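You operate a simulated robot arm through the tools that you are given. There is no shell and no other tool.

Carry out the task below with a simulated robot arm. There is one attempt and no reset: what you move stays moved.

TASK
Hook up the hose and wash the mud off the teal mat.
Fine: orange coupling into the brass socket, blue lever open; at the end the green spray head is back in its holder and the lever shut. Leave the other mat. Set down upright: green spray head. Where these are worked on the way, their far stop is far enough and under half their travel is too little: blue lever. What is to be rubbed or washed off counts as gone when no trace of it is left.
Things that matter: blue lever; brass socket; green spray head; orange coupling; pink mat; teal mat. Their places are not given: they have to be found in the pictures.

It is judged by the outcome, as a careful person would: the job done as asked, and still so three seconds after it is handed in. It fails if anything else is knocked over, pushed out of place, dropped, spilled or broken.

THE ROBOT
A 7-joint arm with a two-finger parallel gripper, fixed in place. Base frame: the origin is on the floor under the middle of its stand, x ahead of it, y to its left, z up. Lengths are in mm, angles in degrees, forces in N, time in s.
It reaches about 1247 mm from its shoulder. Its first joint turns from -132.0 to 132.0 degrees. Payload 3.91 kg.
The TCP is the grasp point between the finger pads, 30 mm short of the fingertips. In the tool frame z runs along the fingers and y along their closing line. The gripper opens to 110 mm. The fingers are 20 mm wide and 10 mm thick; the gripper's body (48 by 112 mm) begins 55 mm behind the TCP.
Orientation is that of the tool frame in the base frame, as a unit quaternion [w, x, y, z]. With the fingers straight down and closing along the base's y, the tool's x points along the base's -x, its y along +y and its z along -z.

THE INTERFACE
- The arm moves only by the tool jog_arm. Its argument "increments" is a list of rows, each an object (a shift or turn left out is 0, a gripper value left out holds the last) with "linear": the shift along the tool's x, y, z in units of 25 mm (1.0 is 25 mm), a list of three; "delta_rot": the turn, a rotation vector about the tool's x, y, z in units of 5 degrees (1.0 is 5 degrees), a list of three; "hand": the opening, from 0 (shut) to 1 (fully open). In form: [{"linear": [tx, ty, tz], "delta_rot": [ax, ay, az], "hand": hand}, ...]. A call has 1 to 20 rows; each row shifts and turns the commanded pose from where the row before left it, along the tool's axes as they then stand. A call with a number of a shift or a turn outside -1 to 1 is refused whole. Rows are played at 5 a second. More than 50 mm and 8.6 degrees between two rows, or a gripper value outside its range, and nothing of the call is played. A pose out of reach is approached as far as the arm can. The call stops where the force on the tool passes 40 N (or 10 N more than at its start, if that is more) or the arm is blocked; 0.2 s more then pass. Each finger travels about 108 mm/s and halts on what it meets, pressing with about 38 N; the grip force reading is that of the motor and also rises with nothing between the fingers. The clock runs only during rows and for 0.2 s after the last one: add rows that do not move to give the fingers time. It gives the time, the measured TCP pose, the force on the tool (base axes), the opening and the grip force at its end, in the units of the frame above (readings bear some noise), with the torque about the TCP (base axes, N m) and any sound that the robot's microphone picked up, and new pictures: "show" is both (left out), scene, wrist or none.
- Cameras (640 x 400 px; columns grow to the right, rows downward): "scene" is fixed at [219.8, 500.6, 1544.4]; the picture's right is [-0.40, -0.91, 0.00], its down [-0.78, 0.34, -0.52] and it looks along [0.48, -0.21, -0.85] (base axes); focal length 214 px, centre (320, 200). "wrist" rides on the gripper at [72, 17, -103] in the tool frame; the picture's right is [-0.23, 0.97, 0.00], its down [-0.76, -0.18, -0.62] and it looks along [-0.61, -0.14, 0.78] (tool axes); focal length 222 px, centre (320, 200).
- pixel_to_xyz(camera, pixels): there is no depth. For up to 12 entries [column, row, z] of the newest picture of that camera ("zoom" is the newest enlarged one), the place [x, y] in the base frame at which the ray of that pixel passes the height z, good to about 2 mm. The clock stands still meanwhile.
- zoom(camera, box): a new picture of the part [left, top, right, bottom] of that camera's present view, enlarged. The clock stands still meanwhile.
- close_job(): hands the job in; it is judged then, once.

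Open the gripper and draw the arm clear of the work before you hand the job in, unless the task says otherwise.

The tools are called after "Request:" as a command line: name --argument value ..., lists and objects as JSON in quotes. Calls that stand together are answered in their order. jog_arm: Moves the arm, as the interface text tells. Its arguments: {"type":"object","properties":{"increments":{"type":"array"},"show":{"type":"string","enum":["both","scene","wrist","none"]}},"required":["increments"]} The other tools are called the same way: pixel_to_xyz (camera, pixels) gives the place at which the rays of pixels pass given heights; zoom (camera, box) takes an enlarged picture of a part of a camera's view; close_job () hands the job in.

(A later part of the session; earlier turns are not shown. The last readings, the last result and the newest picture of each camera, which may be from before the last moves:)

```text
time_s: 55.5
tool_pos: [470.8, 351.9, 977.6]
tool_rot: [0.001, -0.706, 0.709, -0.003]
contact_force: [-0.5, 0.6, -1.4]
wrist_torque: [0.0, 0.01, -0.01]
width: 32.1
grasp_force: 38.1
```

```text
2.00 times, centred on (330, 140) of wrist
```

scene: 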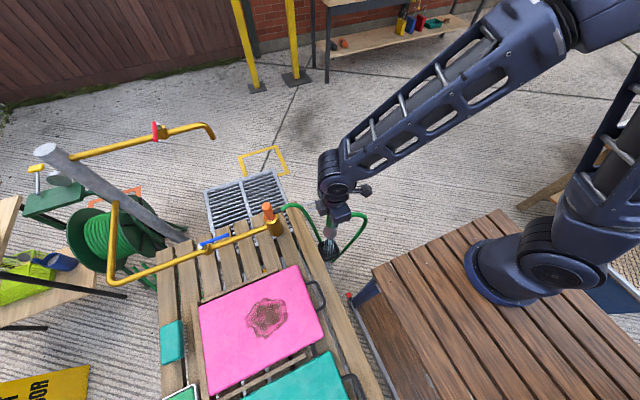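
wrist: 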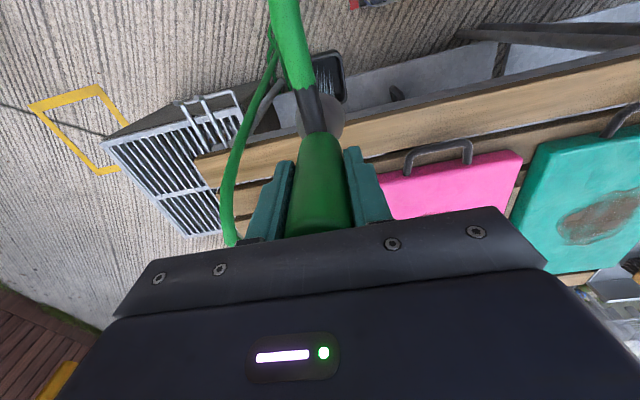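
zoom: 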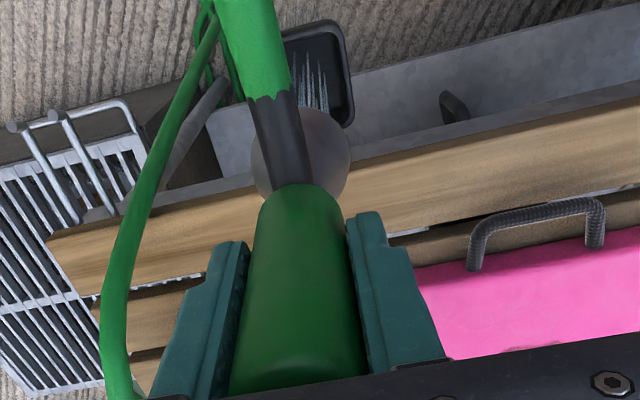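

Water streams straight down in a narrow column from the head. I carry it along y≈385 toward x≈180, clear of the pink mat.

Request:
jog_arm --increments '[{"linear": [-0.097, 0.83, 0]}, {"linear": [-0.097, 0.83, 0]}, {"linear": [-0.097, 0.83, 0]}, {"linear": [-0.097, 0.83, 0]}, {"linear": [-0.097, 0.83, 0]}, {"linear": [-0.097, 0.83, 0]}, {"linear": [-0.097, 0.83, 0]}, {"linear": [-0.097, 0.83, 0]}, {"linear": [-0.097, 0.83, 0]}, {"linear": [-0.097, 0.83, 0]}, {"linear": [-0.097, 0.83, 0]}, {"linear": [-0.097, 0.83, 0]}, {"linear": [-0.097, 0.83, 0]}, {"linear": [-0.097, 0.83, 0]}, {}]'

```text
time_s: 58.7
tool_pos: [178.6, 385.7, 972.2]
tool_rot: [0.001, -0.706, 0.708, -0.003]
contact_force: [0.5, 0.0, -1.1]
wrist_torque: [-0.03, 0.02, -0.04]
width: 31.9
grasp_force: 37.8
```

scene: 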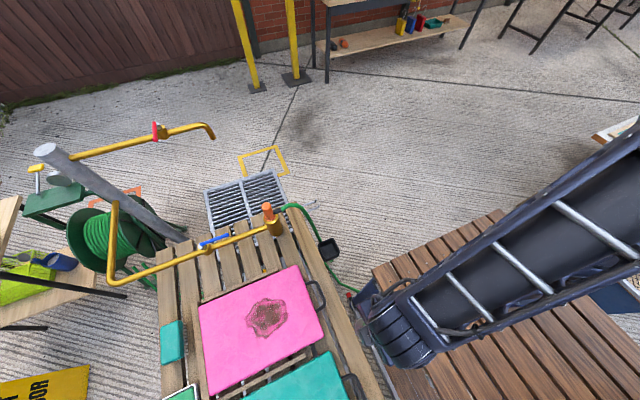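
wrist: 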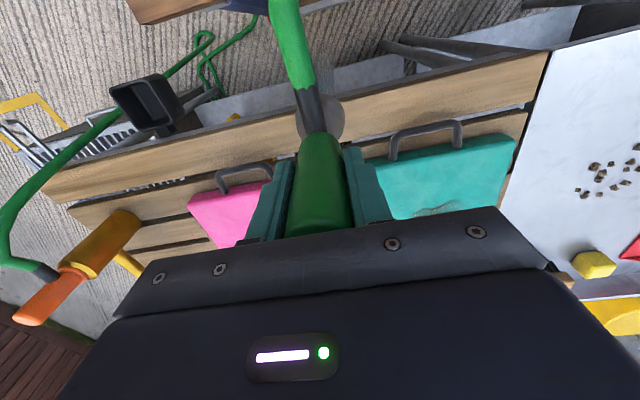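

The head is clear of the pink mat at (179, 386). I continue to (60, 440) and onto the teal mat's near edge.

Request:
jog_arm --increments '[{"linear": [-0.36, 0.79, 0]}, {"linear": [-0.36, 0.79, 0]}, {"linear": [-0.36, 0.79, 0]}, {"linear": [-0.36, 0.79, 0]}, {"linear": [-0.36, 0.79, 0]}, {"linear": [-0.36, 0.79, 0]}, {"linear": [-0.8, 0, 0]}, {"linear": [-0.8, 0, 0]}, {"linear": [-0.8, 0, 0]}, {}]'

Request:
zoom --camera "wrist" --box '[180, 50, 480, 240]'

```text
time_s: 60.9
tool_pos: [60.4, 499.5, 973.0]
tool_rot: [0.0, -0.706, 0.708, -0.003]
contact_force: [-0.1, 0.3, -2.2]
wrist_torque: [0.0, 0.0, -0.01]
width: 31.9
grasp_force: 37.9
```

scene: 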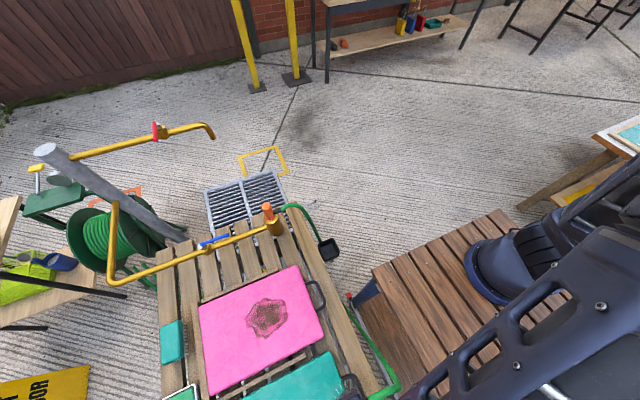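
wrist: 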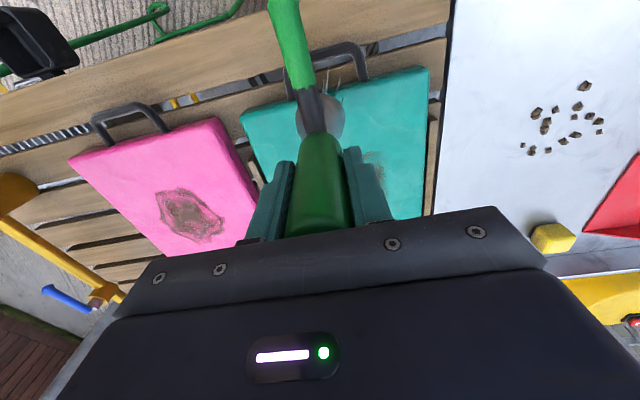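

```text
2.11 times, centred on (330, 145) of wrist
```

zoom: 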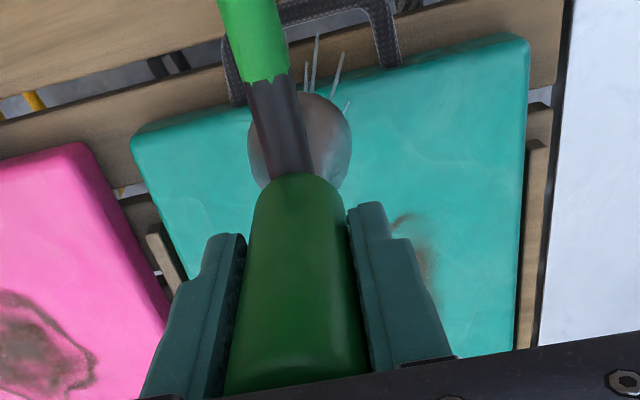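

The streams land below the head, and mud shows to the right of the right finger at about (375,160). I make a first slow pass along +y at x≈60 to learn the washing width.

Request:
jog_arm --increments '[{"linear": [-0.6, 0, 0]}, {"linear": [-0.6, 0, 0]}, {"linear": [-0.6, 0, 0]}, {"linear": [-0.5, 0, 0]}, {"linear": [-0.5, 0, 0]}, {"linear": [-0.5, 0, 0]}, {"linear": [-0.5, 0, 0]}, {"linear": [-0.5, 0, 0]}, {"linear": [-0.5, 0, 0]}, {"linear": [-0.5, 0, 0]}, {"linear": [-0.5, 0, 0]}, {"linear": [-0.5, 0, 0]}]' --show "wrist"

Request:
zoom --camera "wrist" --box '[180, 0, 480, 220]'

```text
time_s: 63.5
tool_pos: [59.1, 655.8, 973.0]
tool_rot: [0.0, -0.706, 0.708, -0.003]
contact_force: [-0.1, 0.6, -1.2]
wrist_torque: [-0.01, 0.0, 0.0]
width: 32.4
grasp_force: 38.5
```

wrist: 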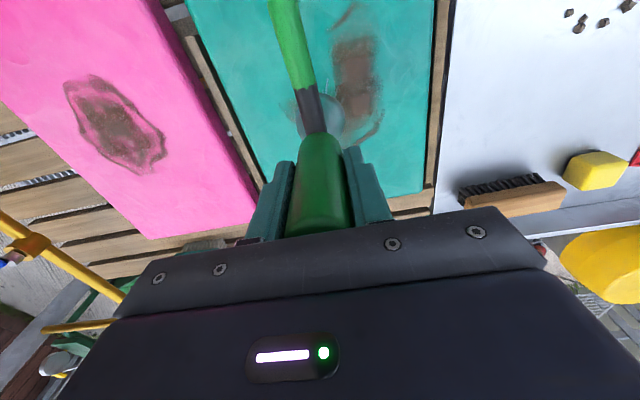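

```text
1.82 times, centred on (330, 110) of wrist
```

zoom: 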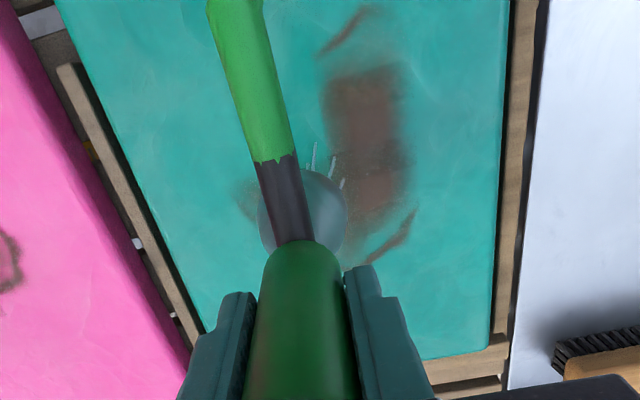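

The wash works: the swath through x≈60 is clean. I measure the remaining mud in the zoom picture.

Request:
pixel_to_xyz --camera "zoom" --pixels '[[370, 5, 768], [320, 52, 768], [326, 100, 768], [412, 150, 768], [400, 66, 768], [415, 210, 768], [365, 265, 768], [237, 190, 768], [258, 225, 768], [350, 230, 768]]'

```text
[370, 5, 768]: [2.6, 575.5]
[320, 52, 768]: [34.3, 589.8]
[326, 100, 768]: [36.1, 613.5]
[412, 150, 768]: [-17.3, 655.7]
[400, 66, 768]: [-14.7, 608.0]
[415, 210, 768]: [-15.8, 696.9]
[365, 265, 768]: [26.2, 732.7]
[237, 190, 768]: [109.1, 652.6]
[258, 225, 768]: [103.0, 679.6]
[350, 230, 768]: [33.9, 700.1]
```

The swath is about 60 mm wide; remaining mud lies at x≈-20..36, y≈575..733, plus a bit at x≈105, y≈650–680. I finish this pass and come back at x≈25.

Request:
jog_arm --increments '[{"linear": [-0.5, 0, 0]}, {"linear": [-0.5, 0, 0]}, {"linear": [-0.5, 0, 0]}, {"linear": [-0.5, 0, 0]}, {"linear": [-0.5, 0, 0]}, {"linear": [-0.5, 0, 0]}, {"linear": [-0.5, 0, 0]}, {"linear": [-0.5, 0, 0]}, {"linear": [0, 0.5, 0]}, {"linear": [0, 0.5, 0]}, {"linear": [0, 0.4, 0]}]' --show "none"

Request:
jog_arm --increments '[{"linear": [0.5, 0, 0]}, {"linear": [0.5, 0, 0]}, {"linear": [0.5, 0, 0]}, {"linear": [0.5, 0, 0]}, {"linear": [0.5, 0, 0]}, {"linear": [0.5, 0, 0]}, {"linear": [0.5, 0, 0]}, {"linear": [0.5, 0, 0]}, {"linear": [0.5, 0, 0]}, {"linear": [0.5, 0, 0]}, {"linear": [0.5, 0, 0]}, {"linear": [0.5, 0, 0]}, {"linear": [0.5, 0, 0]}, {"linear": [0.5, 0, 0]}, {"linear": [0.5, 0, 0]}, {"linear": [0.5, 0, 0]}, {}]' --show "wrist"

Request:
zoom --camera "wrist" --box '[180, 0, 480, 220]'

```text
time_s: 65.9
tool_pos: [25.5, 757.1, 973.8]
tool_rot: [0.001, -0.706, 0.708, -0.004]
contact_force: [-0.4, 0.3, -1.7]
wrist_torque: [0.0, 0.0, -0.02]
width: 32.0
grasp_force: 38.0
```

```text
time_s: 69.5
tool_pos: [24.5, 556.6, 972.8]
tool_rot: [0.0, -0.706, 0.708, -0.003]
contact_force: [0.0, 0.3, -2.4]
wrist_torque: [-0.01, 0.0, 0.01]
width: 32.0
grasp_force: 38.1
```

wrist: 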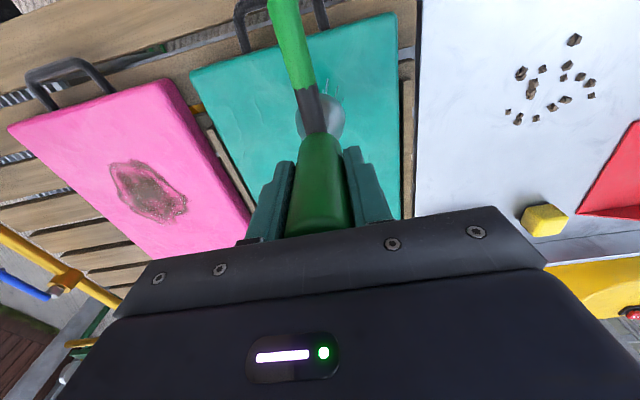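

```text
1.82 times, centred on (330, 110) of wrist
```

zoom: 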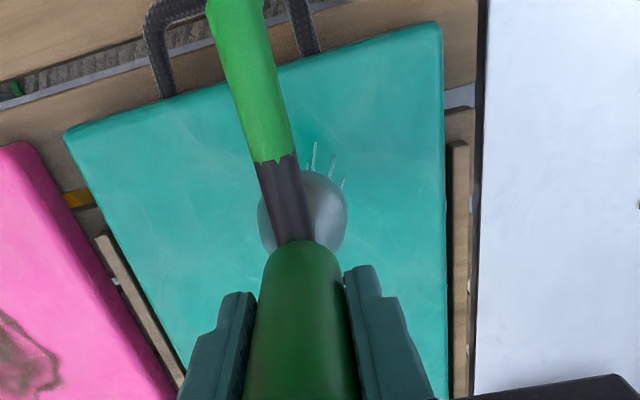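

Next passes: forward at x≈-5 and back at x≈-30.

Request:
jog_arm --increments '[{"linear": [0, 0.6, 0]}, {"linear": [0, 0.6, 0]}, {"linear": [-0.5, 0, 0]}, {"linear": [-0.5, 0, 0]}, {"linear": [-0.5, 0, 0]}, {"linear": [-0.5, 0, 0]}, {"linear": [-0.5, 0, 0]}, {"linear": [-0.5, 0, 0]}, {"linear": [-0.5, 0, 0]}, {"linear": [-0.5, 0, 0]}, {"linear": [-0.5, 0, 0]}, {"linear": [-0.5, 0, 0]}, {"linear": [-0.5, 0, 0]}, {"linear": [-0.5, 0, 0]}, {"linear": [-0.5, 0, 0]}, {"linear": [-0.5, 0, 0]}, {"linear": [-0.5, 0, 0]}, {"linear": [-0.5, 0, 0]}, {}]' --show "wrist"

Request:
jog_arm --increments '[{"linear": [0, 0.5, 0]}, {"linear": [0, 0.5, 0]}, {"linear": [0.5, 0, 0]}, {"linear": [0.5, 0, 0]}, {"linear": [0.5, 0, 0]}, {"linear": [0.5, 0, 0]}, {"linear": [0.5, 0, 0]}, {"linear": [0.5, 0, 0]}, {"linear": [0.5, 0, 0]}, {"linear": [0.5, 0, 0]}, {"linear": [0.5, 0, 0]}, {"linear": [0.5, 0, 0]}, {"linear": [0.5, 0, 0]}, {"linear": [0.5, 0, 0]}, {"linear": [0.5, 0, 0]}, {"linear": [0.5, 0, 0]}, {"linear": [0.5, 0, 0]}, {"linear": [0.5, 0, 0]}, {}]' --show "wrist"

```text
time_s: 73.5
tool_pos: [-5.9, 755.9, 972.3]
tool_rot: [0.001, -0.706, 0.709, -0.003]
contact_force: [-0.2, -0.1, -1.6]
wrist_torque: [-0.01, 0.03, 0.0]
width: 32.2
grasp_force: 38.1
```

wrist: 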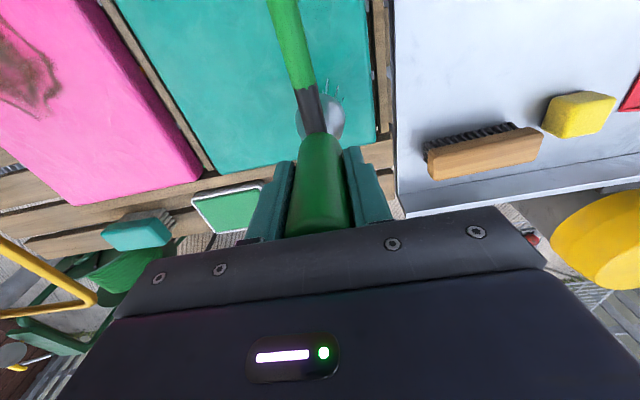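

```text
time_s: 77.5
tool_pos: [-29.9, 557.7, 971.5]
tool_rot: [0.001, -0.706, 0.708, -0.003]
contact_force: [0.2, 0.0, -2.1]
wrist_torque: [-0.01, 0.03, -0.03]
width: 31.9
grasp_force: 38.2
```

wrist: 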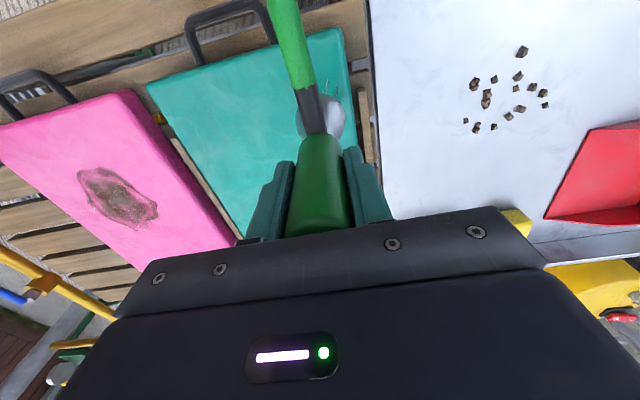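

Request:
zoom --camera "wrist" --box '[140, 30, 400, 240]'

```text
1.90 times, centred on (270, 135) of wrist
```

zoom: 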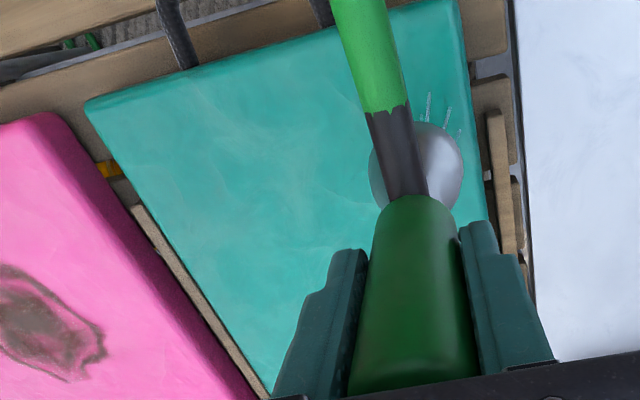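

The visible part of the mat is clean; the bit near (105, 665) is hidden by the finger. I wash there with passes at x≈95 and x≈112.

Request:
jog_arm --increments '[{"linear": [-0.35, -0.83, 0]}, {"linear": [-0.35, -0.83, 0]}, {"linear": [-0.35, -0.83, 0]}, {"linear": [-0.35, -0.83, 0]}, {"linear": [-0.35, -0.83, 0]}, {"linear": [-0.35, -0.83, 0]}, {"linear": [-0.5, 0, 0]}, {"linear": [-0.5, 0, 0]}, {"linear": [-0.5, 0, 0]}, {"linear": [-0.5, 0, 0]}, {"linear": [-0.5, 0, 0]}, {"linear": [-0.5, 0, 0]}, {"linear": [-0.5, 0, 0]}, {"linear": [-0.5, 0, 0]}, {"linear": [-0.5, 0, 0]}, {"linear": [-0.5, 0, 0]}, {}]' --show "wrist"

Request:
zoom --camera "wrist" --box '[180, 0, 480, 220]'

Request:
jog_arm --increments '[{"linear": [0, -0.6, 0]}, {"linear": [0.5, 0, 0]}, {"linear": [0.5, 0, 0]}, {"linear": [0.5, 0, 0]}, {"linear": [0.5, 0, 0]}, {"linear": [0.5, 0, 0]}, {"linear": [0.5, 0, 0]}, {"linear": [0.5, 0, 0]}, {"linear": [0.5, 0, 0]}, {"linear": [0.5, 0, 0]}, {"linear": [0.5, 0, 0]}, {}]' --show "wrist"

Request:
zoom --camera "wrist" --box '[180, 0, 520, 240]'

```text
time_s: 81.1
tool_pos: [95.9, 736.1, 972.3]
tool_rot: [0.001, -0.706, 0.708, -0.003]
contact_force: [-0.6, -0.1, -1.5]
wrist_torque: [0.02, 0.01, -0.02]
width: 32.1
grasp_force: 38.0
```

wrist: 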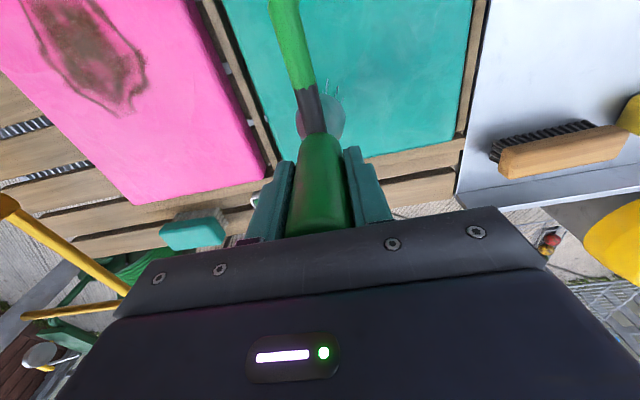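

```text
1.82 times, centred on (330, 110) of wrist
```

zoom: 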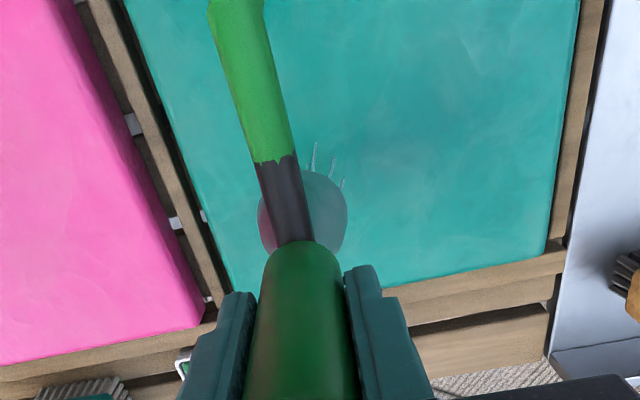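

```text
time_s: 83.7
tool_pos: [109.4, 609.3, 974.5]
tool_rot: [0.0, -0.705, 0.709, -0.003]
contact_force: [0.5, 0.2, -1.2]
wrist_torque: [0.0, 0.03, 0.0]
width: 31.9
grasp_force: 38.0
```

wrist: 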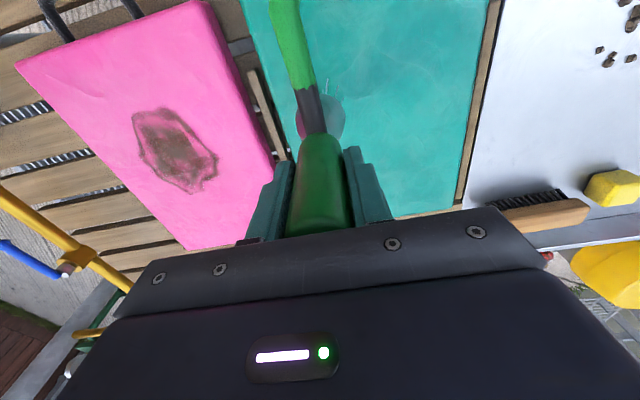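

```text
1.67 times, centred on (350, 120) of wrist
```

zoom: 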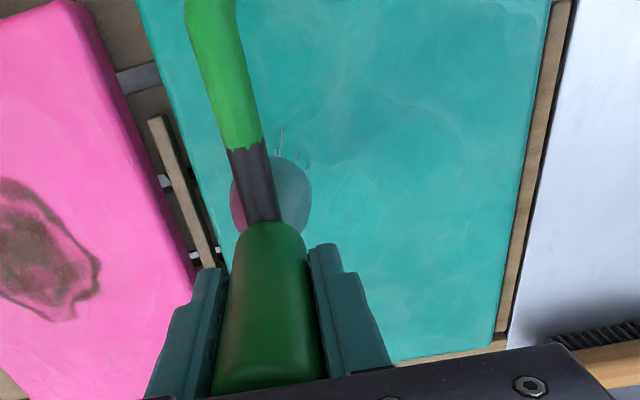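

The mat looks clean in this view; I zoom closely for faint traces.

Request:
zoom --camera "wrist" --box '[330, 0, 490, 100]'

Request:
zoom --camera "wrist" --box '[330, 90, 490, 210]'

```text
4.00 times, centred on (410, 50) of wrist
```

zoom: 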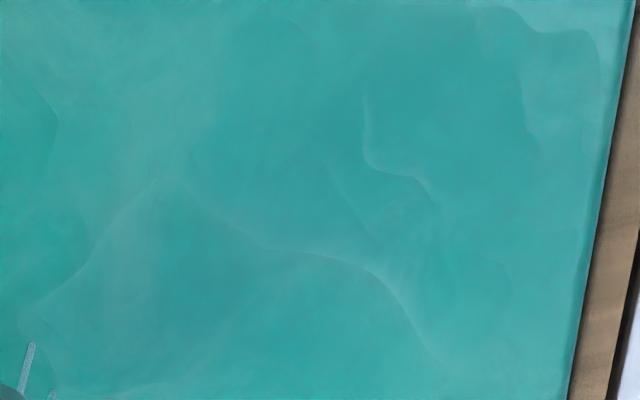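

```text
3.33 times, centred on (410, 150) of wrist
```

zoom: 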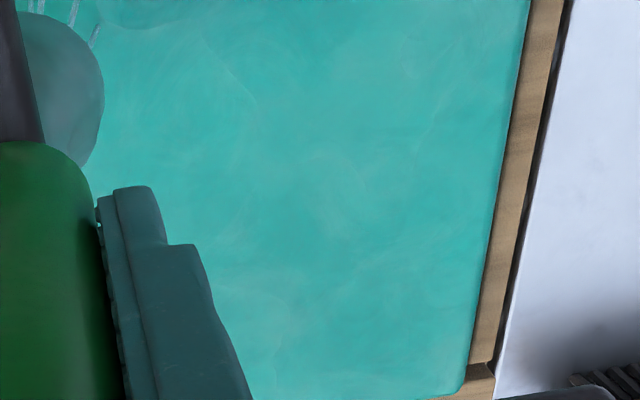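

Request:
pixel_to_xyz --camera "wrist" --pixels '[[375, 55, 768], [362, 70, 768], [380, 100, 768], [460, 150, 768], [400, 30, 768]]'

Request:
zoom --camera "wrist" --box '[345, 30, 415, 80]'

```text
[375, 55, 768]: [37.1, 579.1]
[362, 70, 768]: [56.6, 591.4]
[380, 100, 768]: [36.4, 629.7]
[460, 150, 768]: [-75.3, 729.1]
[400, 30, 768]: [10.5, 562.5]
```

```text
8.00 times, centred on (380, 55) of wrist
```

zoom: 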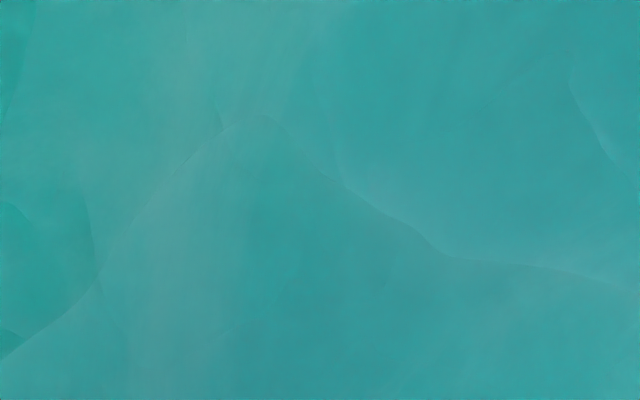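

A faint greyish tint may remain near (37–57, 580–600), so I do a second, finer raster over the whole stain, starting at x≈85.

Request:
jog_arm --increments '[{"linear": [0.5, 0.25, 0]}, {"linear": [0.5, 0.25, 0]}, {"linear": [0.5, 0.25, 0]}, {"linear": [0.5, 0.25, 0]}, {"linear": [-0.5, 0, 0]}, {"linear": [-0.5, 0, 0]}, {"linear": [-0.5, 0, 0]}, {"linear": [-0.5, 0, 0]}, {"linear": [-0.5, 0, 0]}, {"linear": [-0.5, 0, 0]}, {"linear": [-0.5, 0, 0]}, {"linear": [-0.5, 0, 0]}, {"linear": [-0.5, 0, 0]}, {"linear": [-0.5, 0, 0]}, {"linear": [-0.5, 0, 0]}, {"linear": [-0.5, 0, 0]}, {"linear": [-0.5, 0, 0]}, {"linear": [-0.5, 0, 0]}, {"linear": [-0.5, 0, 0]}, {"linear": [-0.5, 0, 0]}]' --show "none"

Request:
jog_arm --increments '[{"linear": [0, 0.4, 0]}, {"linear": [0, 0.4, 0]}, {"linear": [0.47, 0, 0]}, {"linear": [0.47, 0, 0]}, {"linear": [0.47, 0, 0]}, {"linear": [0.47, 0, 0]}, {"linear": [0.47, 0, 0]}, {"linear": [0.47, 0, 0]}, {"linear": [0.47, 0, 0]}, {"linear": [0.47, 0, 0]}, {"linear": [0.47, 0, 0]}, {"linear": [0.47, 0, 0]}, {"linear": [0.47, 0, 0]}, {"linear": [0.47, 0, 0]}, {"linear": [0.47, 0, 0]}, {"linear": [0.47, 0, 0]}, {"linear": [0.47, 0, 0]}, {"linear": [0.47, 0, 0]}, {"linear": [0.47, 0, 0]}, {"linear": [0.47, 0, 0]}]' --show "none"

Request:
jog_arm --increments '[{"linear": [0, 0.4, 0]}, {"linear": [0, 0.4, 0]}, {"linear": [-0.47, 0, 0]}, {"linear": [-0.47, 0, 0]}, {"linear": [-0.47, 0, 0]}, {"linear": [-0.47, 0, 0]}, {"linear": [-0.47, 0, 0]}, {"linear": [-0.47, 0, 0]}, {"linear": [-0.47, 0, 0]}, {"linear": [-0.47, 0, 0]}, {"linear": [-0.47, 0, 0]}, {"linear": [-0.47, 0, 0]}, {"linear": [-0.47, 0, 0]}, {"linear": [-0.47, 0, 0]}, {"linear": [-0.47, 0, 0]}, {"linear": [-0.47, 0, 0]}, {"linear": [-0.47, 0, 0]}, {"linear": [-0.47, 0, 0]}, {"linear": [-0.47, 0, 0]}, {"linear": [-0.47, 0, 0]}]' --show "none"

Request:
jog_arm --increments '[{"linear": [0, 0.4, 0]}, {"linear": [0, 0.4, 0]}, {"linear": [0.47, 0, 0]}, {"linear": [0.47, 0, 0]}, {"linear": [0.47, 0, 0]}, {"linear": [0.47, 0, 0]}, {"linear": [0.47, 0, 0]}, {"linear": [0.47, 0, 0]}, {"linear": [0.47, 0, 0]}, {"linear": [0.47, 0, 0]}, {"linear": [0.47, 0, 0]}, {"linear": [0.47, 0, 0]}, {"linear": [0.47, 0, 0]}, {"linear": [0.47, 0, 0]}, {"linear": [0.47, 0, 0]}, {"linear": [0.47, 0, 0]}, {"linear": [0.47, 0, 0]}, {"linear": [0.47, 0, 0]}, {"linear": [0.47, 0, 0]}, {"linear": [0.47, 0, 0]}]' --show "wrist"

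```text
time_s: 87.9
tool_pos: [85.3, 759.0, 971.9]
tool_rot: [0.001, -0.706, 0.709, -0.003]
contact_force: [0.6, 0.8, 0.0]
wrist_torque: [-0.01, 0.01, 0.01]
width: 31.7
grasp_force: 38.0
```

```text
time_s: 92.1
tool_pos: [65.3, 547.4, 973.0]
tool_rot: [0.001, -0.706, 0.708, -0.003]
contact_force: [-0.1, 0.2, -1.9]
wrist_torque: [0.01, 0.01, 0.01]
width: 32.0
grasp_force: 38.5
```

```text
time_s: 96.3
tool_pos: [45.2, 759.9, 971.3]
tool_rot: [0.001, -0.706, 0.708, -0.003]
contact_force: [0.4, 0.0, -1.6]
wrist_torque: [-0.01, -0.02, 0.0]
width: 31.9
grasp_force: 37.7
```

```text
time_s: 100.5
tool_pos: [26.2, 546.9, 972.9]
tool_rot: [0.001, -0.706, 0.708, -0.002]
contact_force: [0.4, 1.1, -0.8]
wrist_torque: [0.0, 0.0, 0.01]
width: 32.0
grasp_force: 38.2
```

wrist: 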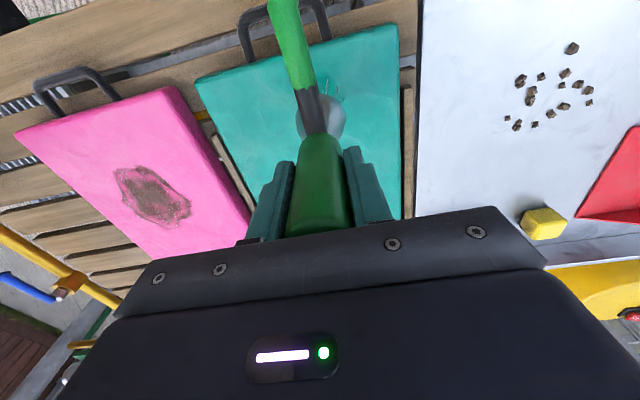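

I continue the fine raster with passes at x≈6, -14 and -34.

Request:
jog_arm --increments '[{"linear": [0, 0.4, 0]}, {"linear": [0, 0.4, 0]}, {"linear": [-0.47, 0, 0]}, {"linear": [-0.47, 0, 0]}, {"linear": [-0.47, 0, 0]}, {"linear": [-0.47, 0, 0]}, {"linear": [-0.47, 0, 0]}, {"linear": [-0.47, 0, 0]}, {"linear": [-0.47, 0, 0]}, {"linear": [-0.47, 0, 0]}, {"linear": [-0.47, 0, 0]}, {"linear": [-0.47, 0, 0]}, {"linear": [-0.47, 0, 0]}, {"linear": [-0.47, 0, 0]}, {"linear": [-0.47, 0, 0]}, {"linear": [-0.47, 0, 0]}, {"linear": [-0.47, 0, 0]}, {"linear": [-0.47, 0, 0]}, {"linear": [-0.47, 0, 0]}, {"linear": [-0.47, 0, 0]}]' --show "none"

Request:
jog_arm --increments '[{"linear": [0, 0.4, 0]}, {"linear": [0, 0.4, 0]}, {"linear": [0.47, 0, 0]}, {"linear": [0.47, 0, 0]}, {"linear": [0.47, 0, 0]}, {"linear": [0.47, 0, 0]}, {"linear": [0.47, 0, 0]}, {"linear": [0.47, 0, 0]}, {"linear": [0.47, 0, 0]}, {"linear": [0.47, 0, 0]}, {"linear": [0.47, 0, 0]}, {"linear": [0.47, 0, 0]}, {"linear": [0.47, 0, 0]}, {"linear": [0.47, 0, 0]}, {"linear": [0.47, 0, 0]}, {"linear": [0.47, 0, 0]}, {"linear": [0.47, 0, 0]}, {"linear": [0.47, 0, 0]}, {"linear": [0.47, 0, 0]}, {"linear": [0.47, 0, 0]}]' --show "none"

Request:
jog_arm --increments '[{"linear": [0, 0.4, 0]}, {"linear": [0, 0.4, 0]}, {"linear": [-0.47, 0, 0]}, {"linear": [-0.47, 0, 0]}, {"linear": [-0.47, 0, 0]}, {"linear": [-0.47, 0, 0]}, {"linear": [-0.47, 0, 0]}, {"linear": [-0.47, 0, 0]}, {"linear": [-0.47, 0, 0]}, {"linear": [-0.47, 0, 0]}, {"linear": [-0.47, 0, 0]}, {"linear": [-0.47, 0, 0]}, {"linear": [-0.47, 0, 0]}, {"linear": [-0.47, 0, 0]}, {"linear": [-0.47, 0, 0]}, {"linear": [-0.47, 0, 0]}, {"linear": [-0.47, 0, 0]}, {"linear": [-0.47, 0, 0]}, {"linear": [-0.47, 0, 0]}, {"linear": [-0.47, 0, 0]}]' --show "none"

Request:
jog_arm --increments '[{"linear": [0.9, 0, 0]}, {"linear": [0.9, 0, 0]}, {"linear": [0.9, 0, 0]}, {"linear": [0.9, 0, 0]}, {"linear": [0.9, 0, 0]}, {"linear": [0.9, 0, 0]}, {}]' --show "wrist"

Request:
zoom --camera "wrist" --box '[100, 0, 420, 240]'

```text
time_s: 104.7
tool_pos: [5.3, 760.4, 971.3]
tool_rot: [0.001, -0.705, 0.709, -0.003]
contact_force: [-0.7, -1.9, -1.5]
wrist_torque: [0.01, 0.02, 0.02]
width: 32.2
grasp_force: 37.6
```

```text
time_s: 108.9
tool_pos: [-14.5, 546.9, 973.0]
tool_rot: [0.0, -0.706, 0.708, -0.003]
contact_force: [-0.1, 0.4, -2.3]
wrist_torque: [0.01, 0.02, 0.02]
width: 32.0
grasp_force: 37.7
```

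```text
time_s: 113.1
tool_pos: [-34.5, 760.2, 972.9]
tool_rot: [0.001, -0.706, 0.708, -0.003]
contact_force: [0.1, 0.1, -2.0]
wrist_torque: [0.03, 0.02, 0.02]
width: 32.0
grasp_force: 38.0
```

```text
time_s: 114.7
tool_pos: [-32.7, 624.7, 970.4]
tool_rot: [0.0, -0.706, 0.708, -0.003]
contact_force: [0.1, -0.5, -2.0]
wrist_torque: [0.02, -0.02, 0.0]
width: 32.0
grasp_force: 37.9
```

wrist: 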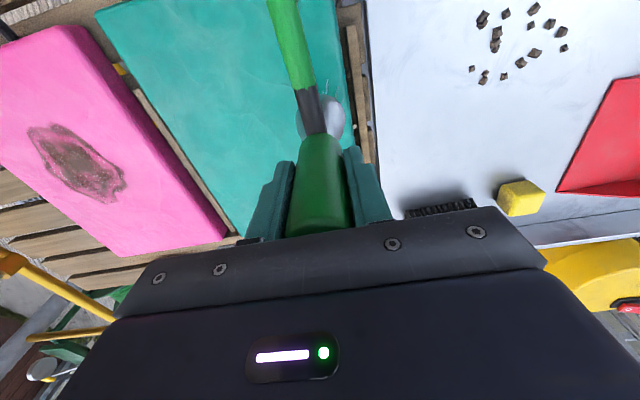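

```text
1.67 times, centred on (260, 120) of wrist
```

zoom: 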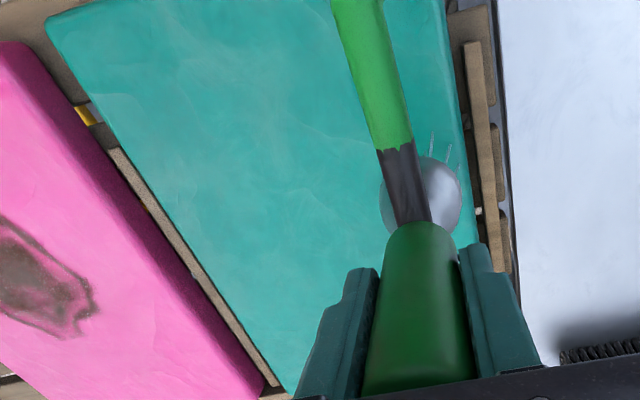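

Request:
zoom --camera "wrist" --box '[110, 0, 300, 110]'

Request:
zoom --camera "wrist" --box '[170, 90, 300, 200]'

Request:
pixel_to_xyz --camera "wrist" --pixels '[[210, 20, 768], [240, 40, 768], [260, 100, 768], [220, 130, 768], [270, 20, 768]]'

```text
3.37 times, centred on (205, 55) of wrist
```

zoom: 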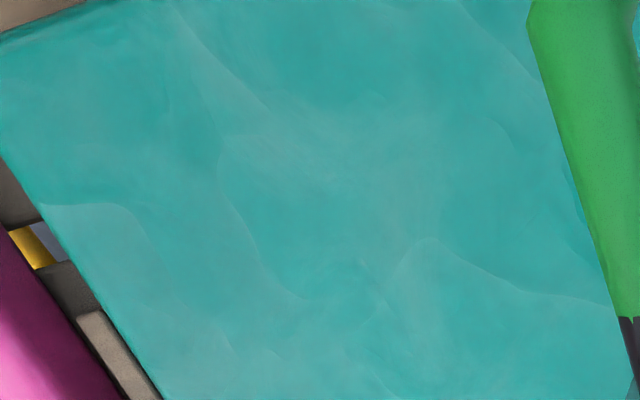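

```text
3.64 times, centred on (235, 145) of wrist
```

zoom: 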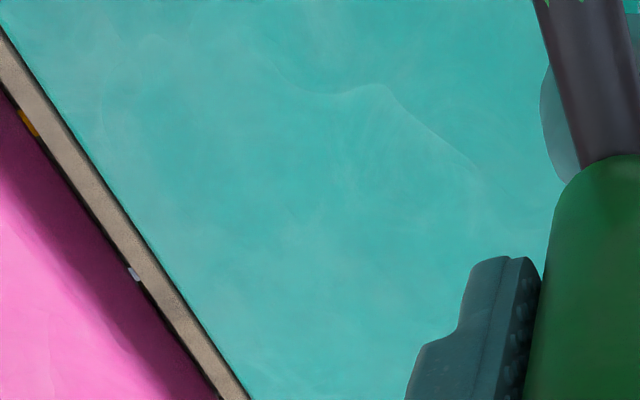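

```text
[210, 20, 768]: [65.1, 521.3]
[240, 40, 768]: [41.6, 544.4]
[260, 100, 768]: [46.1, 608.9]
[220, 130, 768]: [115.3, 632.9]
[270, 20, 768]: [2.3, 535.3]
```

Only the mat's own marbling remains; the mud is gone. I now return the way I came: off the teal mat to (60, 440), then (179, 386), keeping clear of the pink mat.

Request:
jog_arm --increments '[{"linear": [0.74, -0.37, 0]}, {"linear": [0.74, -0.37, 0]}, {"linear": [0.74, -0.37, 0]}, {"linear": [0.74, -0.37, 0]}, {"linear": [0.74, -0.37, 0]}, {"linear": [0.74, -0.37, 0]}, {"linear": [0.74, -0.37, 0]}, {"linear": [0.74, -0.37, 0]}, {"linear": [0.74, -0.37, 0]}, {"linear": [0.74, -0.37, 0]}, {"linear": [0.36, -0.79, 0]}, {"linear": [0.36, -0.79, 0]}, {"linear": [0.36, -0.79, 0]}, {"linear": [0.36, -0.79, 0]}, {"linear": [0.36, -0.79, 0]}, {"linear": [0.36, -0.79, 0]}, {}]' --show "both"

```text
time_s: 118.3
tool_pos: [174.5, 386.2, 973.7]
tool_rot: [0.001, -0.706, 0.709, -0.003]
contact_force: [-0.1, -0.4, -2.0]
wrist_torque: [0.0, 0.03, 0.01]
width: 31.9
grasp_force: 37.6
```

scene: 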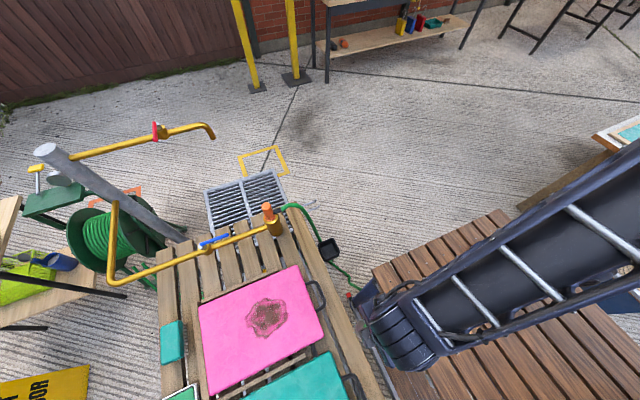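
wrist: 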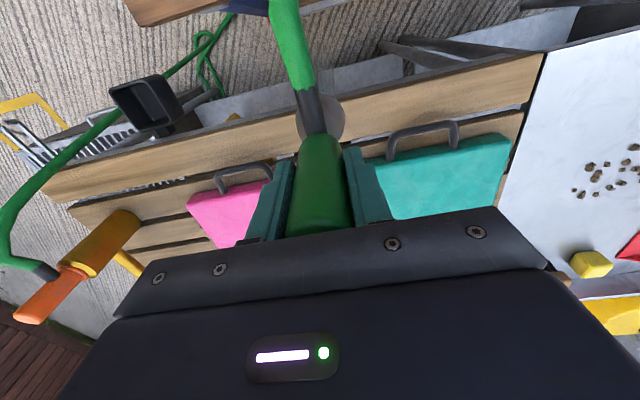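

By summing my commands, the exact return to the lift-off point is tx +1.358, ty -11.74 units. I go there at the same height.

Request:
jog_arm --increments '[{"linear": [0.0905, -0.7827, 0]}, {"linear": [0.0905, -0.7827, 0]}, {"linear": [0.0905, -0.7827, 0]}, {"linear": [0.0905, -0.7827, 0]}, {"linear": [0.0905, -0.7827, 0]}, {"linear": [0.0905, -0.7827, 0]}, {"linear": [0.0905, -0.7827, 0]}, {"linear": [0.0905, -0.7827, 0]}, {"linear": [0.0905, -0.7827, 0]}, {"linear": [0.0905, -0.7827, 0]}, {"linear": [0.0905, -0.7827, 0]}, {"linear": [0.0905, -0.7827, 0]}, {"linear": [0.0905, -0.7827, 0]}, {"linear": [0.0905, -0.7827, 0]}, {"linear": [0.091, -0.7822, 0]}, {}]'

Request:
zoom --camera "scene" --box '[290, 170, 390, 270]'

Request:
zoom --camera "wrist" --box '[240, 40, 420, 240]'

```text
time_s: 121.7
tool_pos: [469.6, 348.9, 974.9]
tool_rot: [0.0, -0.706, 0.709, -0.002]
contact_force: [0.5, -0.2, -1.6]
wrist_torque: [-0.01, -0.01, 0.01]
width: 32.0
grasp_force: 38.4
```

scene: 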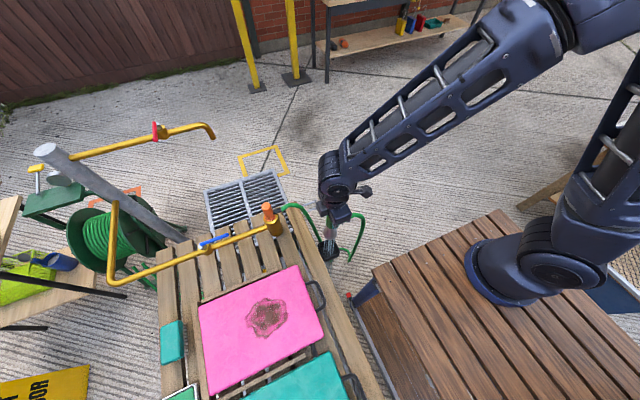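
wrist: 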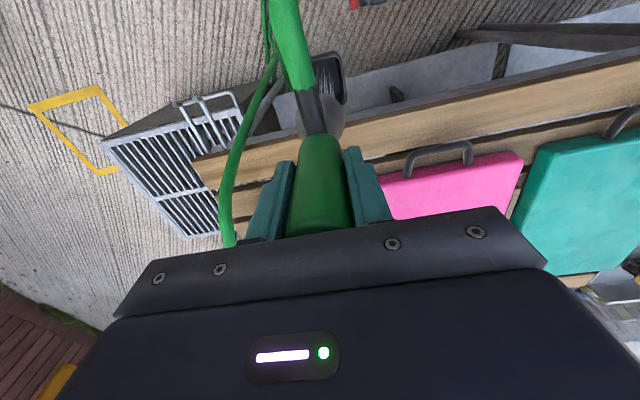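

```text
4.00 times, centred on (340, 220) of scene
```

zoom: 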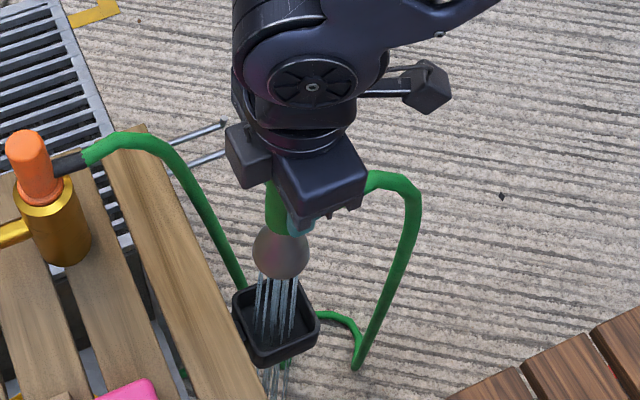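

```text
2.00 times, centred on (330, 140) of wrist
```

zoom: 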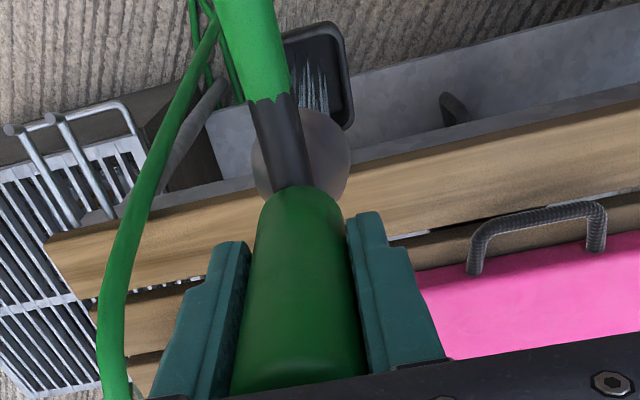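

The view matches the lift-off view, so the head is above its holder; the teal mat at (590,190) looks clean. I lower it by most of the 8.0 units and check.

Request:
jog_arm --increments '[{"linear": [0, 0, 0.9]}, {"linear": [0, 0, 0.9]}, {"linear": [0, 0, 0.9]}, {"linear": [0, 0, 0.8]}, {"linear": [0, 0, 0.8]}, {"linear": [0, 0, 0.7]}, {}]'

Request:
zoom --camera "scene" --box '[295, 200, 365, 270]'

Request:
zoom --camera "wrist" --box '[240, 40, 420, 240]'

```text
time_s: 123.3
tool_pos: [470.6, 348.9, 853.1]
tool_rot: [0.0, -0.706, 0.708, -0.002]
contact_force: [0.6, -0.1, -1.5]
wrist_torque: [-0.03, -0.03, 0.0]
width: 32.1
grasp_force: 37.6
```

scene: 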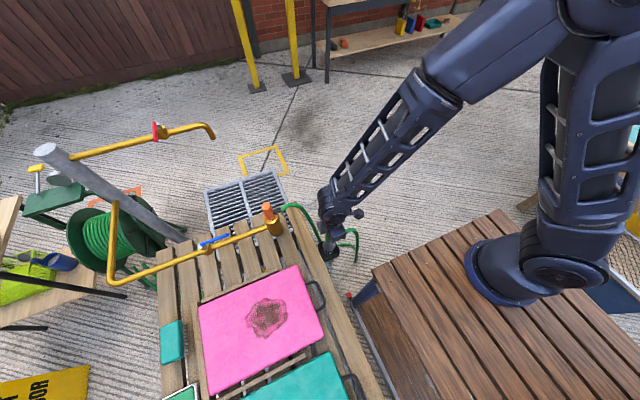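
wrist: 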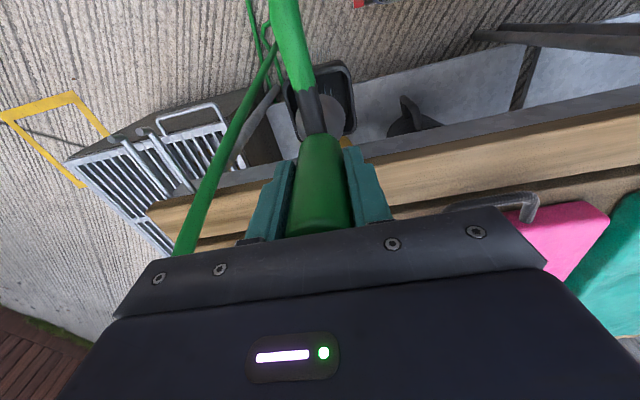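

```text
5.71 times, centred on (330, 235) of scene
```

zoom: 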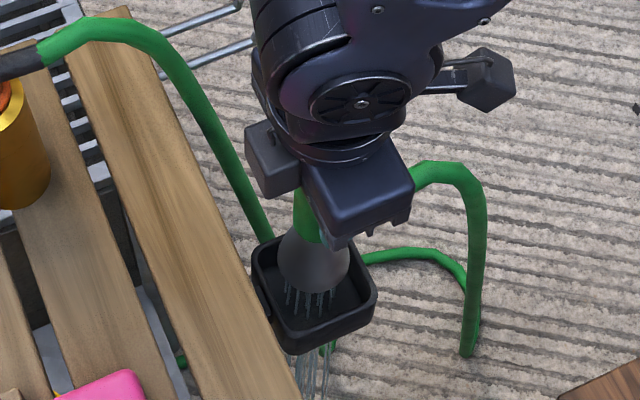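

```text
2.00 times, centred on (330, 140) of wrist
```

zoom: 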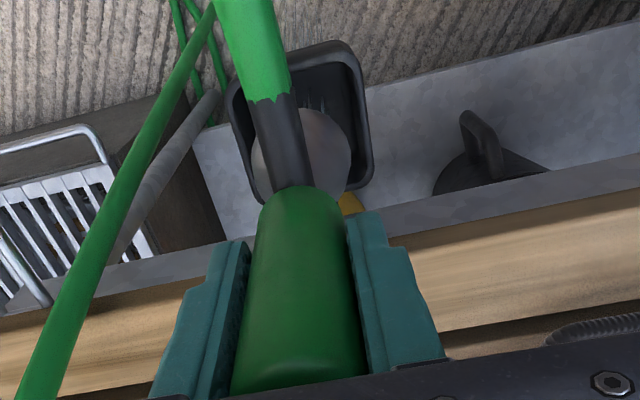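

The head is centred over the cup. I lower the remaining 3 units, slowing at the end and watching the force.

Request:
jog_arm --increments '[{"linear": [0, 0, 0.6]}, {"linear": [0, 0, 0.6]}, {"linear": [0, 0, 0.5]}, {"linear": [0, 0, 0.4]}, {"linear": [0, 0, 0.3]}, {"linear": [0, 0, 0.2]}, {"linear": [0, 0, 0.2]}, {"linear": [0, 0, 0.1]}, {}]'

Request:
zoom --camera "scene" --box '[295, 200, 365, 270]'

Request:
zoom --camera "wrist" --box '[240, 40, 420, 240]'

```text
time_s: 125.3
tool_pos: [471.0, 348.7, 776.6]
tool_rot: [0.001, -0.706, 0.708, -0.003]
contact_force: [-0.2, 0.0, -1.2]
wrist_torque: [0.0, 0.0, 0.03]
width: 32.1
grasp_force: 37.6
```

scene: 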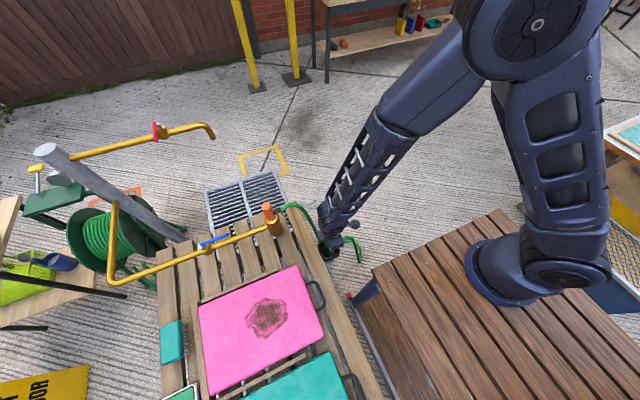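
wrist: 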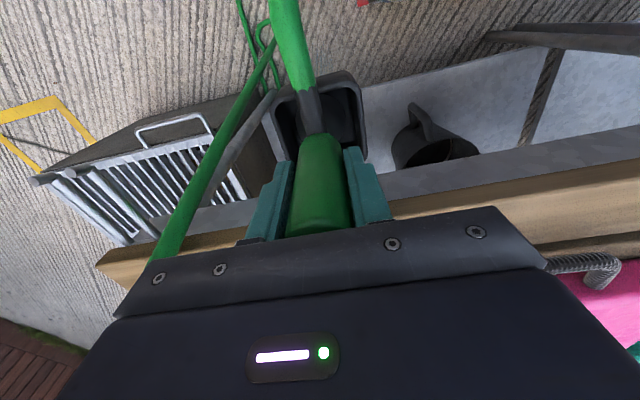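

```text
5.71 times, centred on (330, 235) of scene
```

zoom: 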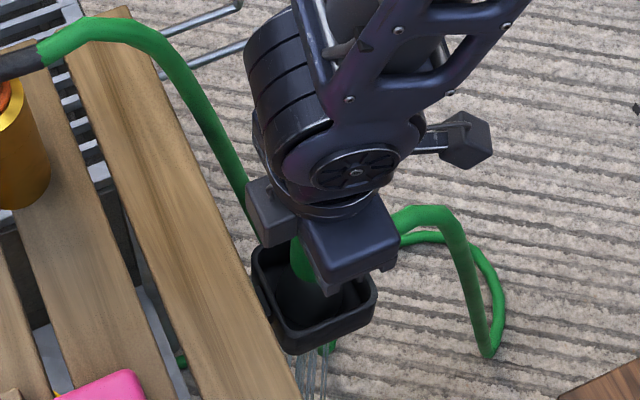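

```text
2.00 times, centred on (330, 140) of wrist
```

zoom: 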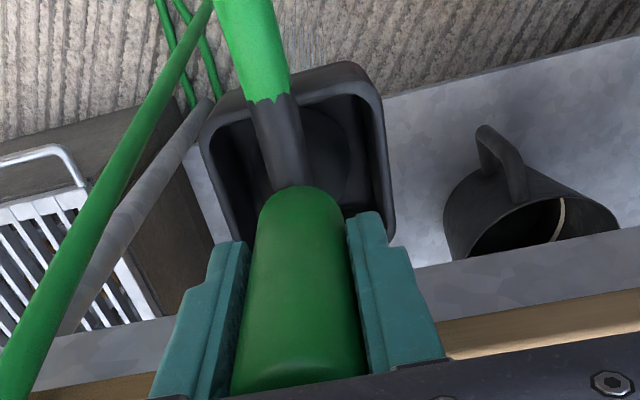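

Back at the original height but still carrying the head's weight (-1.2 N). I lower in about 1 mm steps until it rests.

Request:
jog_arm --increments '[{"linear": [0, 0, 0.04]}, {"linear": [0, 0, 0.04]}, {}]' --show "none"

```text
time_s: 126.1
tool_pos: [470.7, 350.8, 775.7]
tool_rot: [0.003, -0.706, 0.708, -0.003]
contact_force: [-0.6, 2.1, 28.0]
wrist_torque: [-0.04, 0.56, 0.01]
width: 31.6
grasp_force: 37.9
```

Contact at 28 N: the head is on the holder's bottom. I relieve 1 mm, open to 60 mm, and raise the gripper straight up.

Request:
jog_arm --increments '[{"linear": [0, 0, -0.04]}, {"hand": 0.3}, {"hand": 0.55}, {"hand": 0.55}, {}]' --show "wrist"

Request:
jog_arm --increments '[{"linear": [0, 0, -0.4]}, {"linear": [0, 0, -0.8]}, {"linear": [0, 0, -0.9]}, {"linear": [0, 0, -0.9]}, {"linear": [0, 0, -0.9]}, {"linear": [0, 0, -0.9]}, {"linear": [0, 0, -0.9]}, {"linear": [0, 0, -0.9]}, {"linear": [0, 0, -0.9]}, {"linear": [0, 0, -0.9]}, {"linear": [0, 0, -0.9]}, {}]'

Request:
zoom --camera "scene" --box '[305, 220, 365, 270]'

Request:
zoom --camera "wrist" --box '[260, 30, 420, 150]'

```text
time_s: 127.3
tool_pos: [470.0, 349.8, 777.6]
tool_rot: [0.0, -0.706, 0.708, -0.004]
contact_force: [0.7, -0.1, 0.2]
wrist_torque: [-0.02, 0.02, 0.0]
width: 60.5
grasp_force: 0.1
```

wrist: 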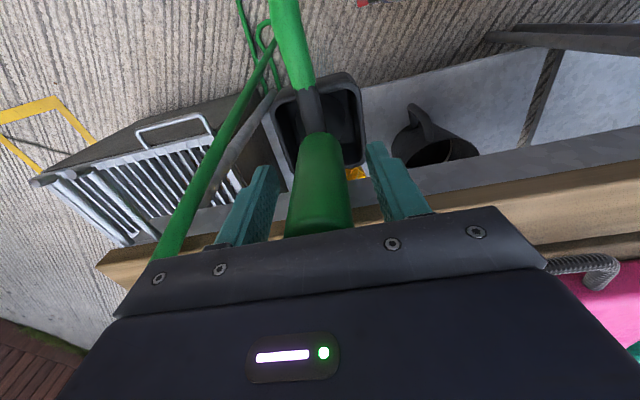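

```text
time_s: 129.9
tool_pos: [467.4, 349.3, 1009.7]
tool_rot: [0.001, -0.706, 0.708, -0.002]
contact_force: [-0.4, 0.8, -0.4]
wrist_torque: [0.0, 0.04, 0.0]
width: 60.4
grasp_force: 0.0
```

scene: 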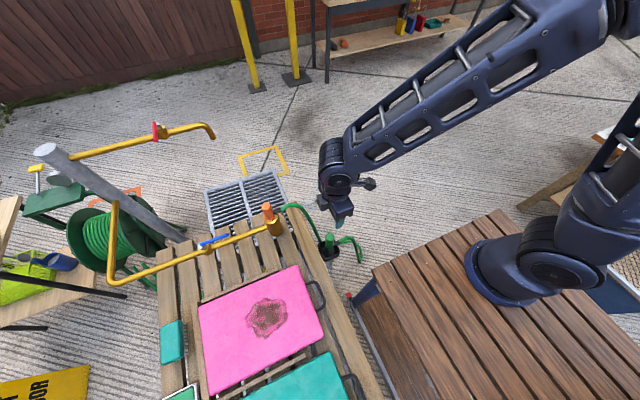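
wrist: 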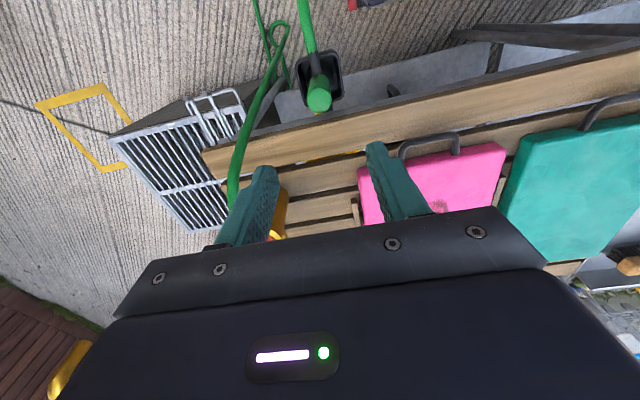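

```text
8.00 times, centred on (335, 245) of scene
```

zoom: 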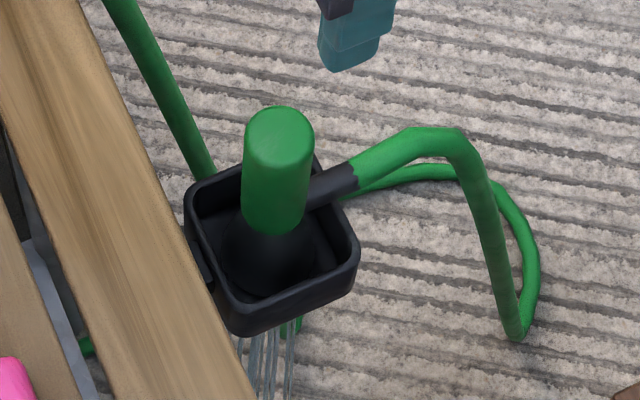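

```text
3.33 times, centred on (340, 90) of wrist
```

zoom: 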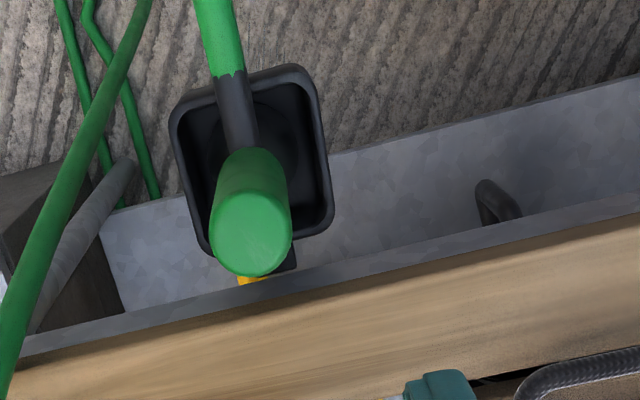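

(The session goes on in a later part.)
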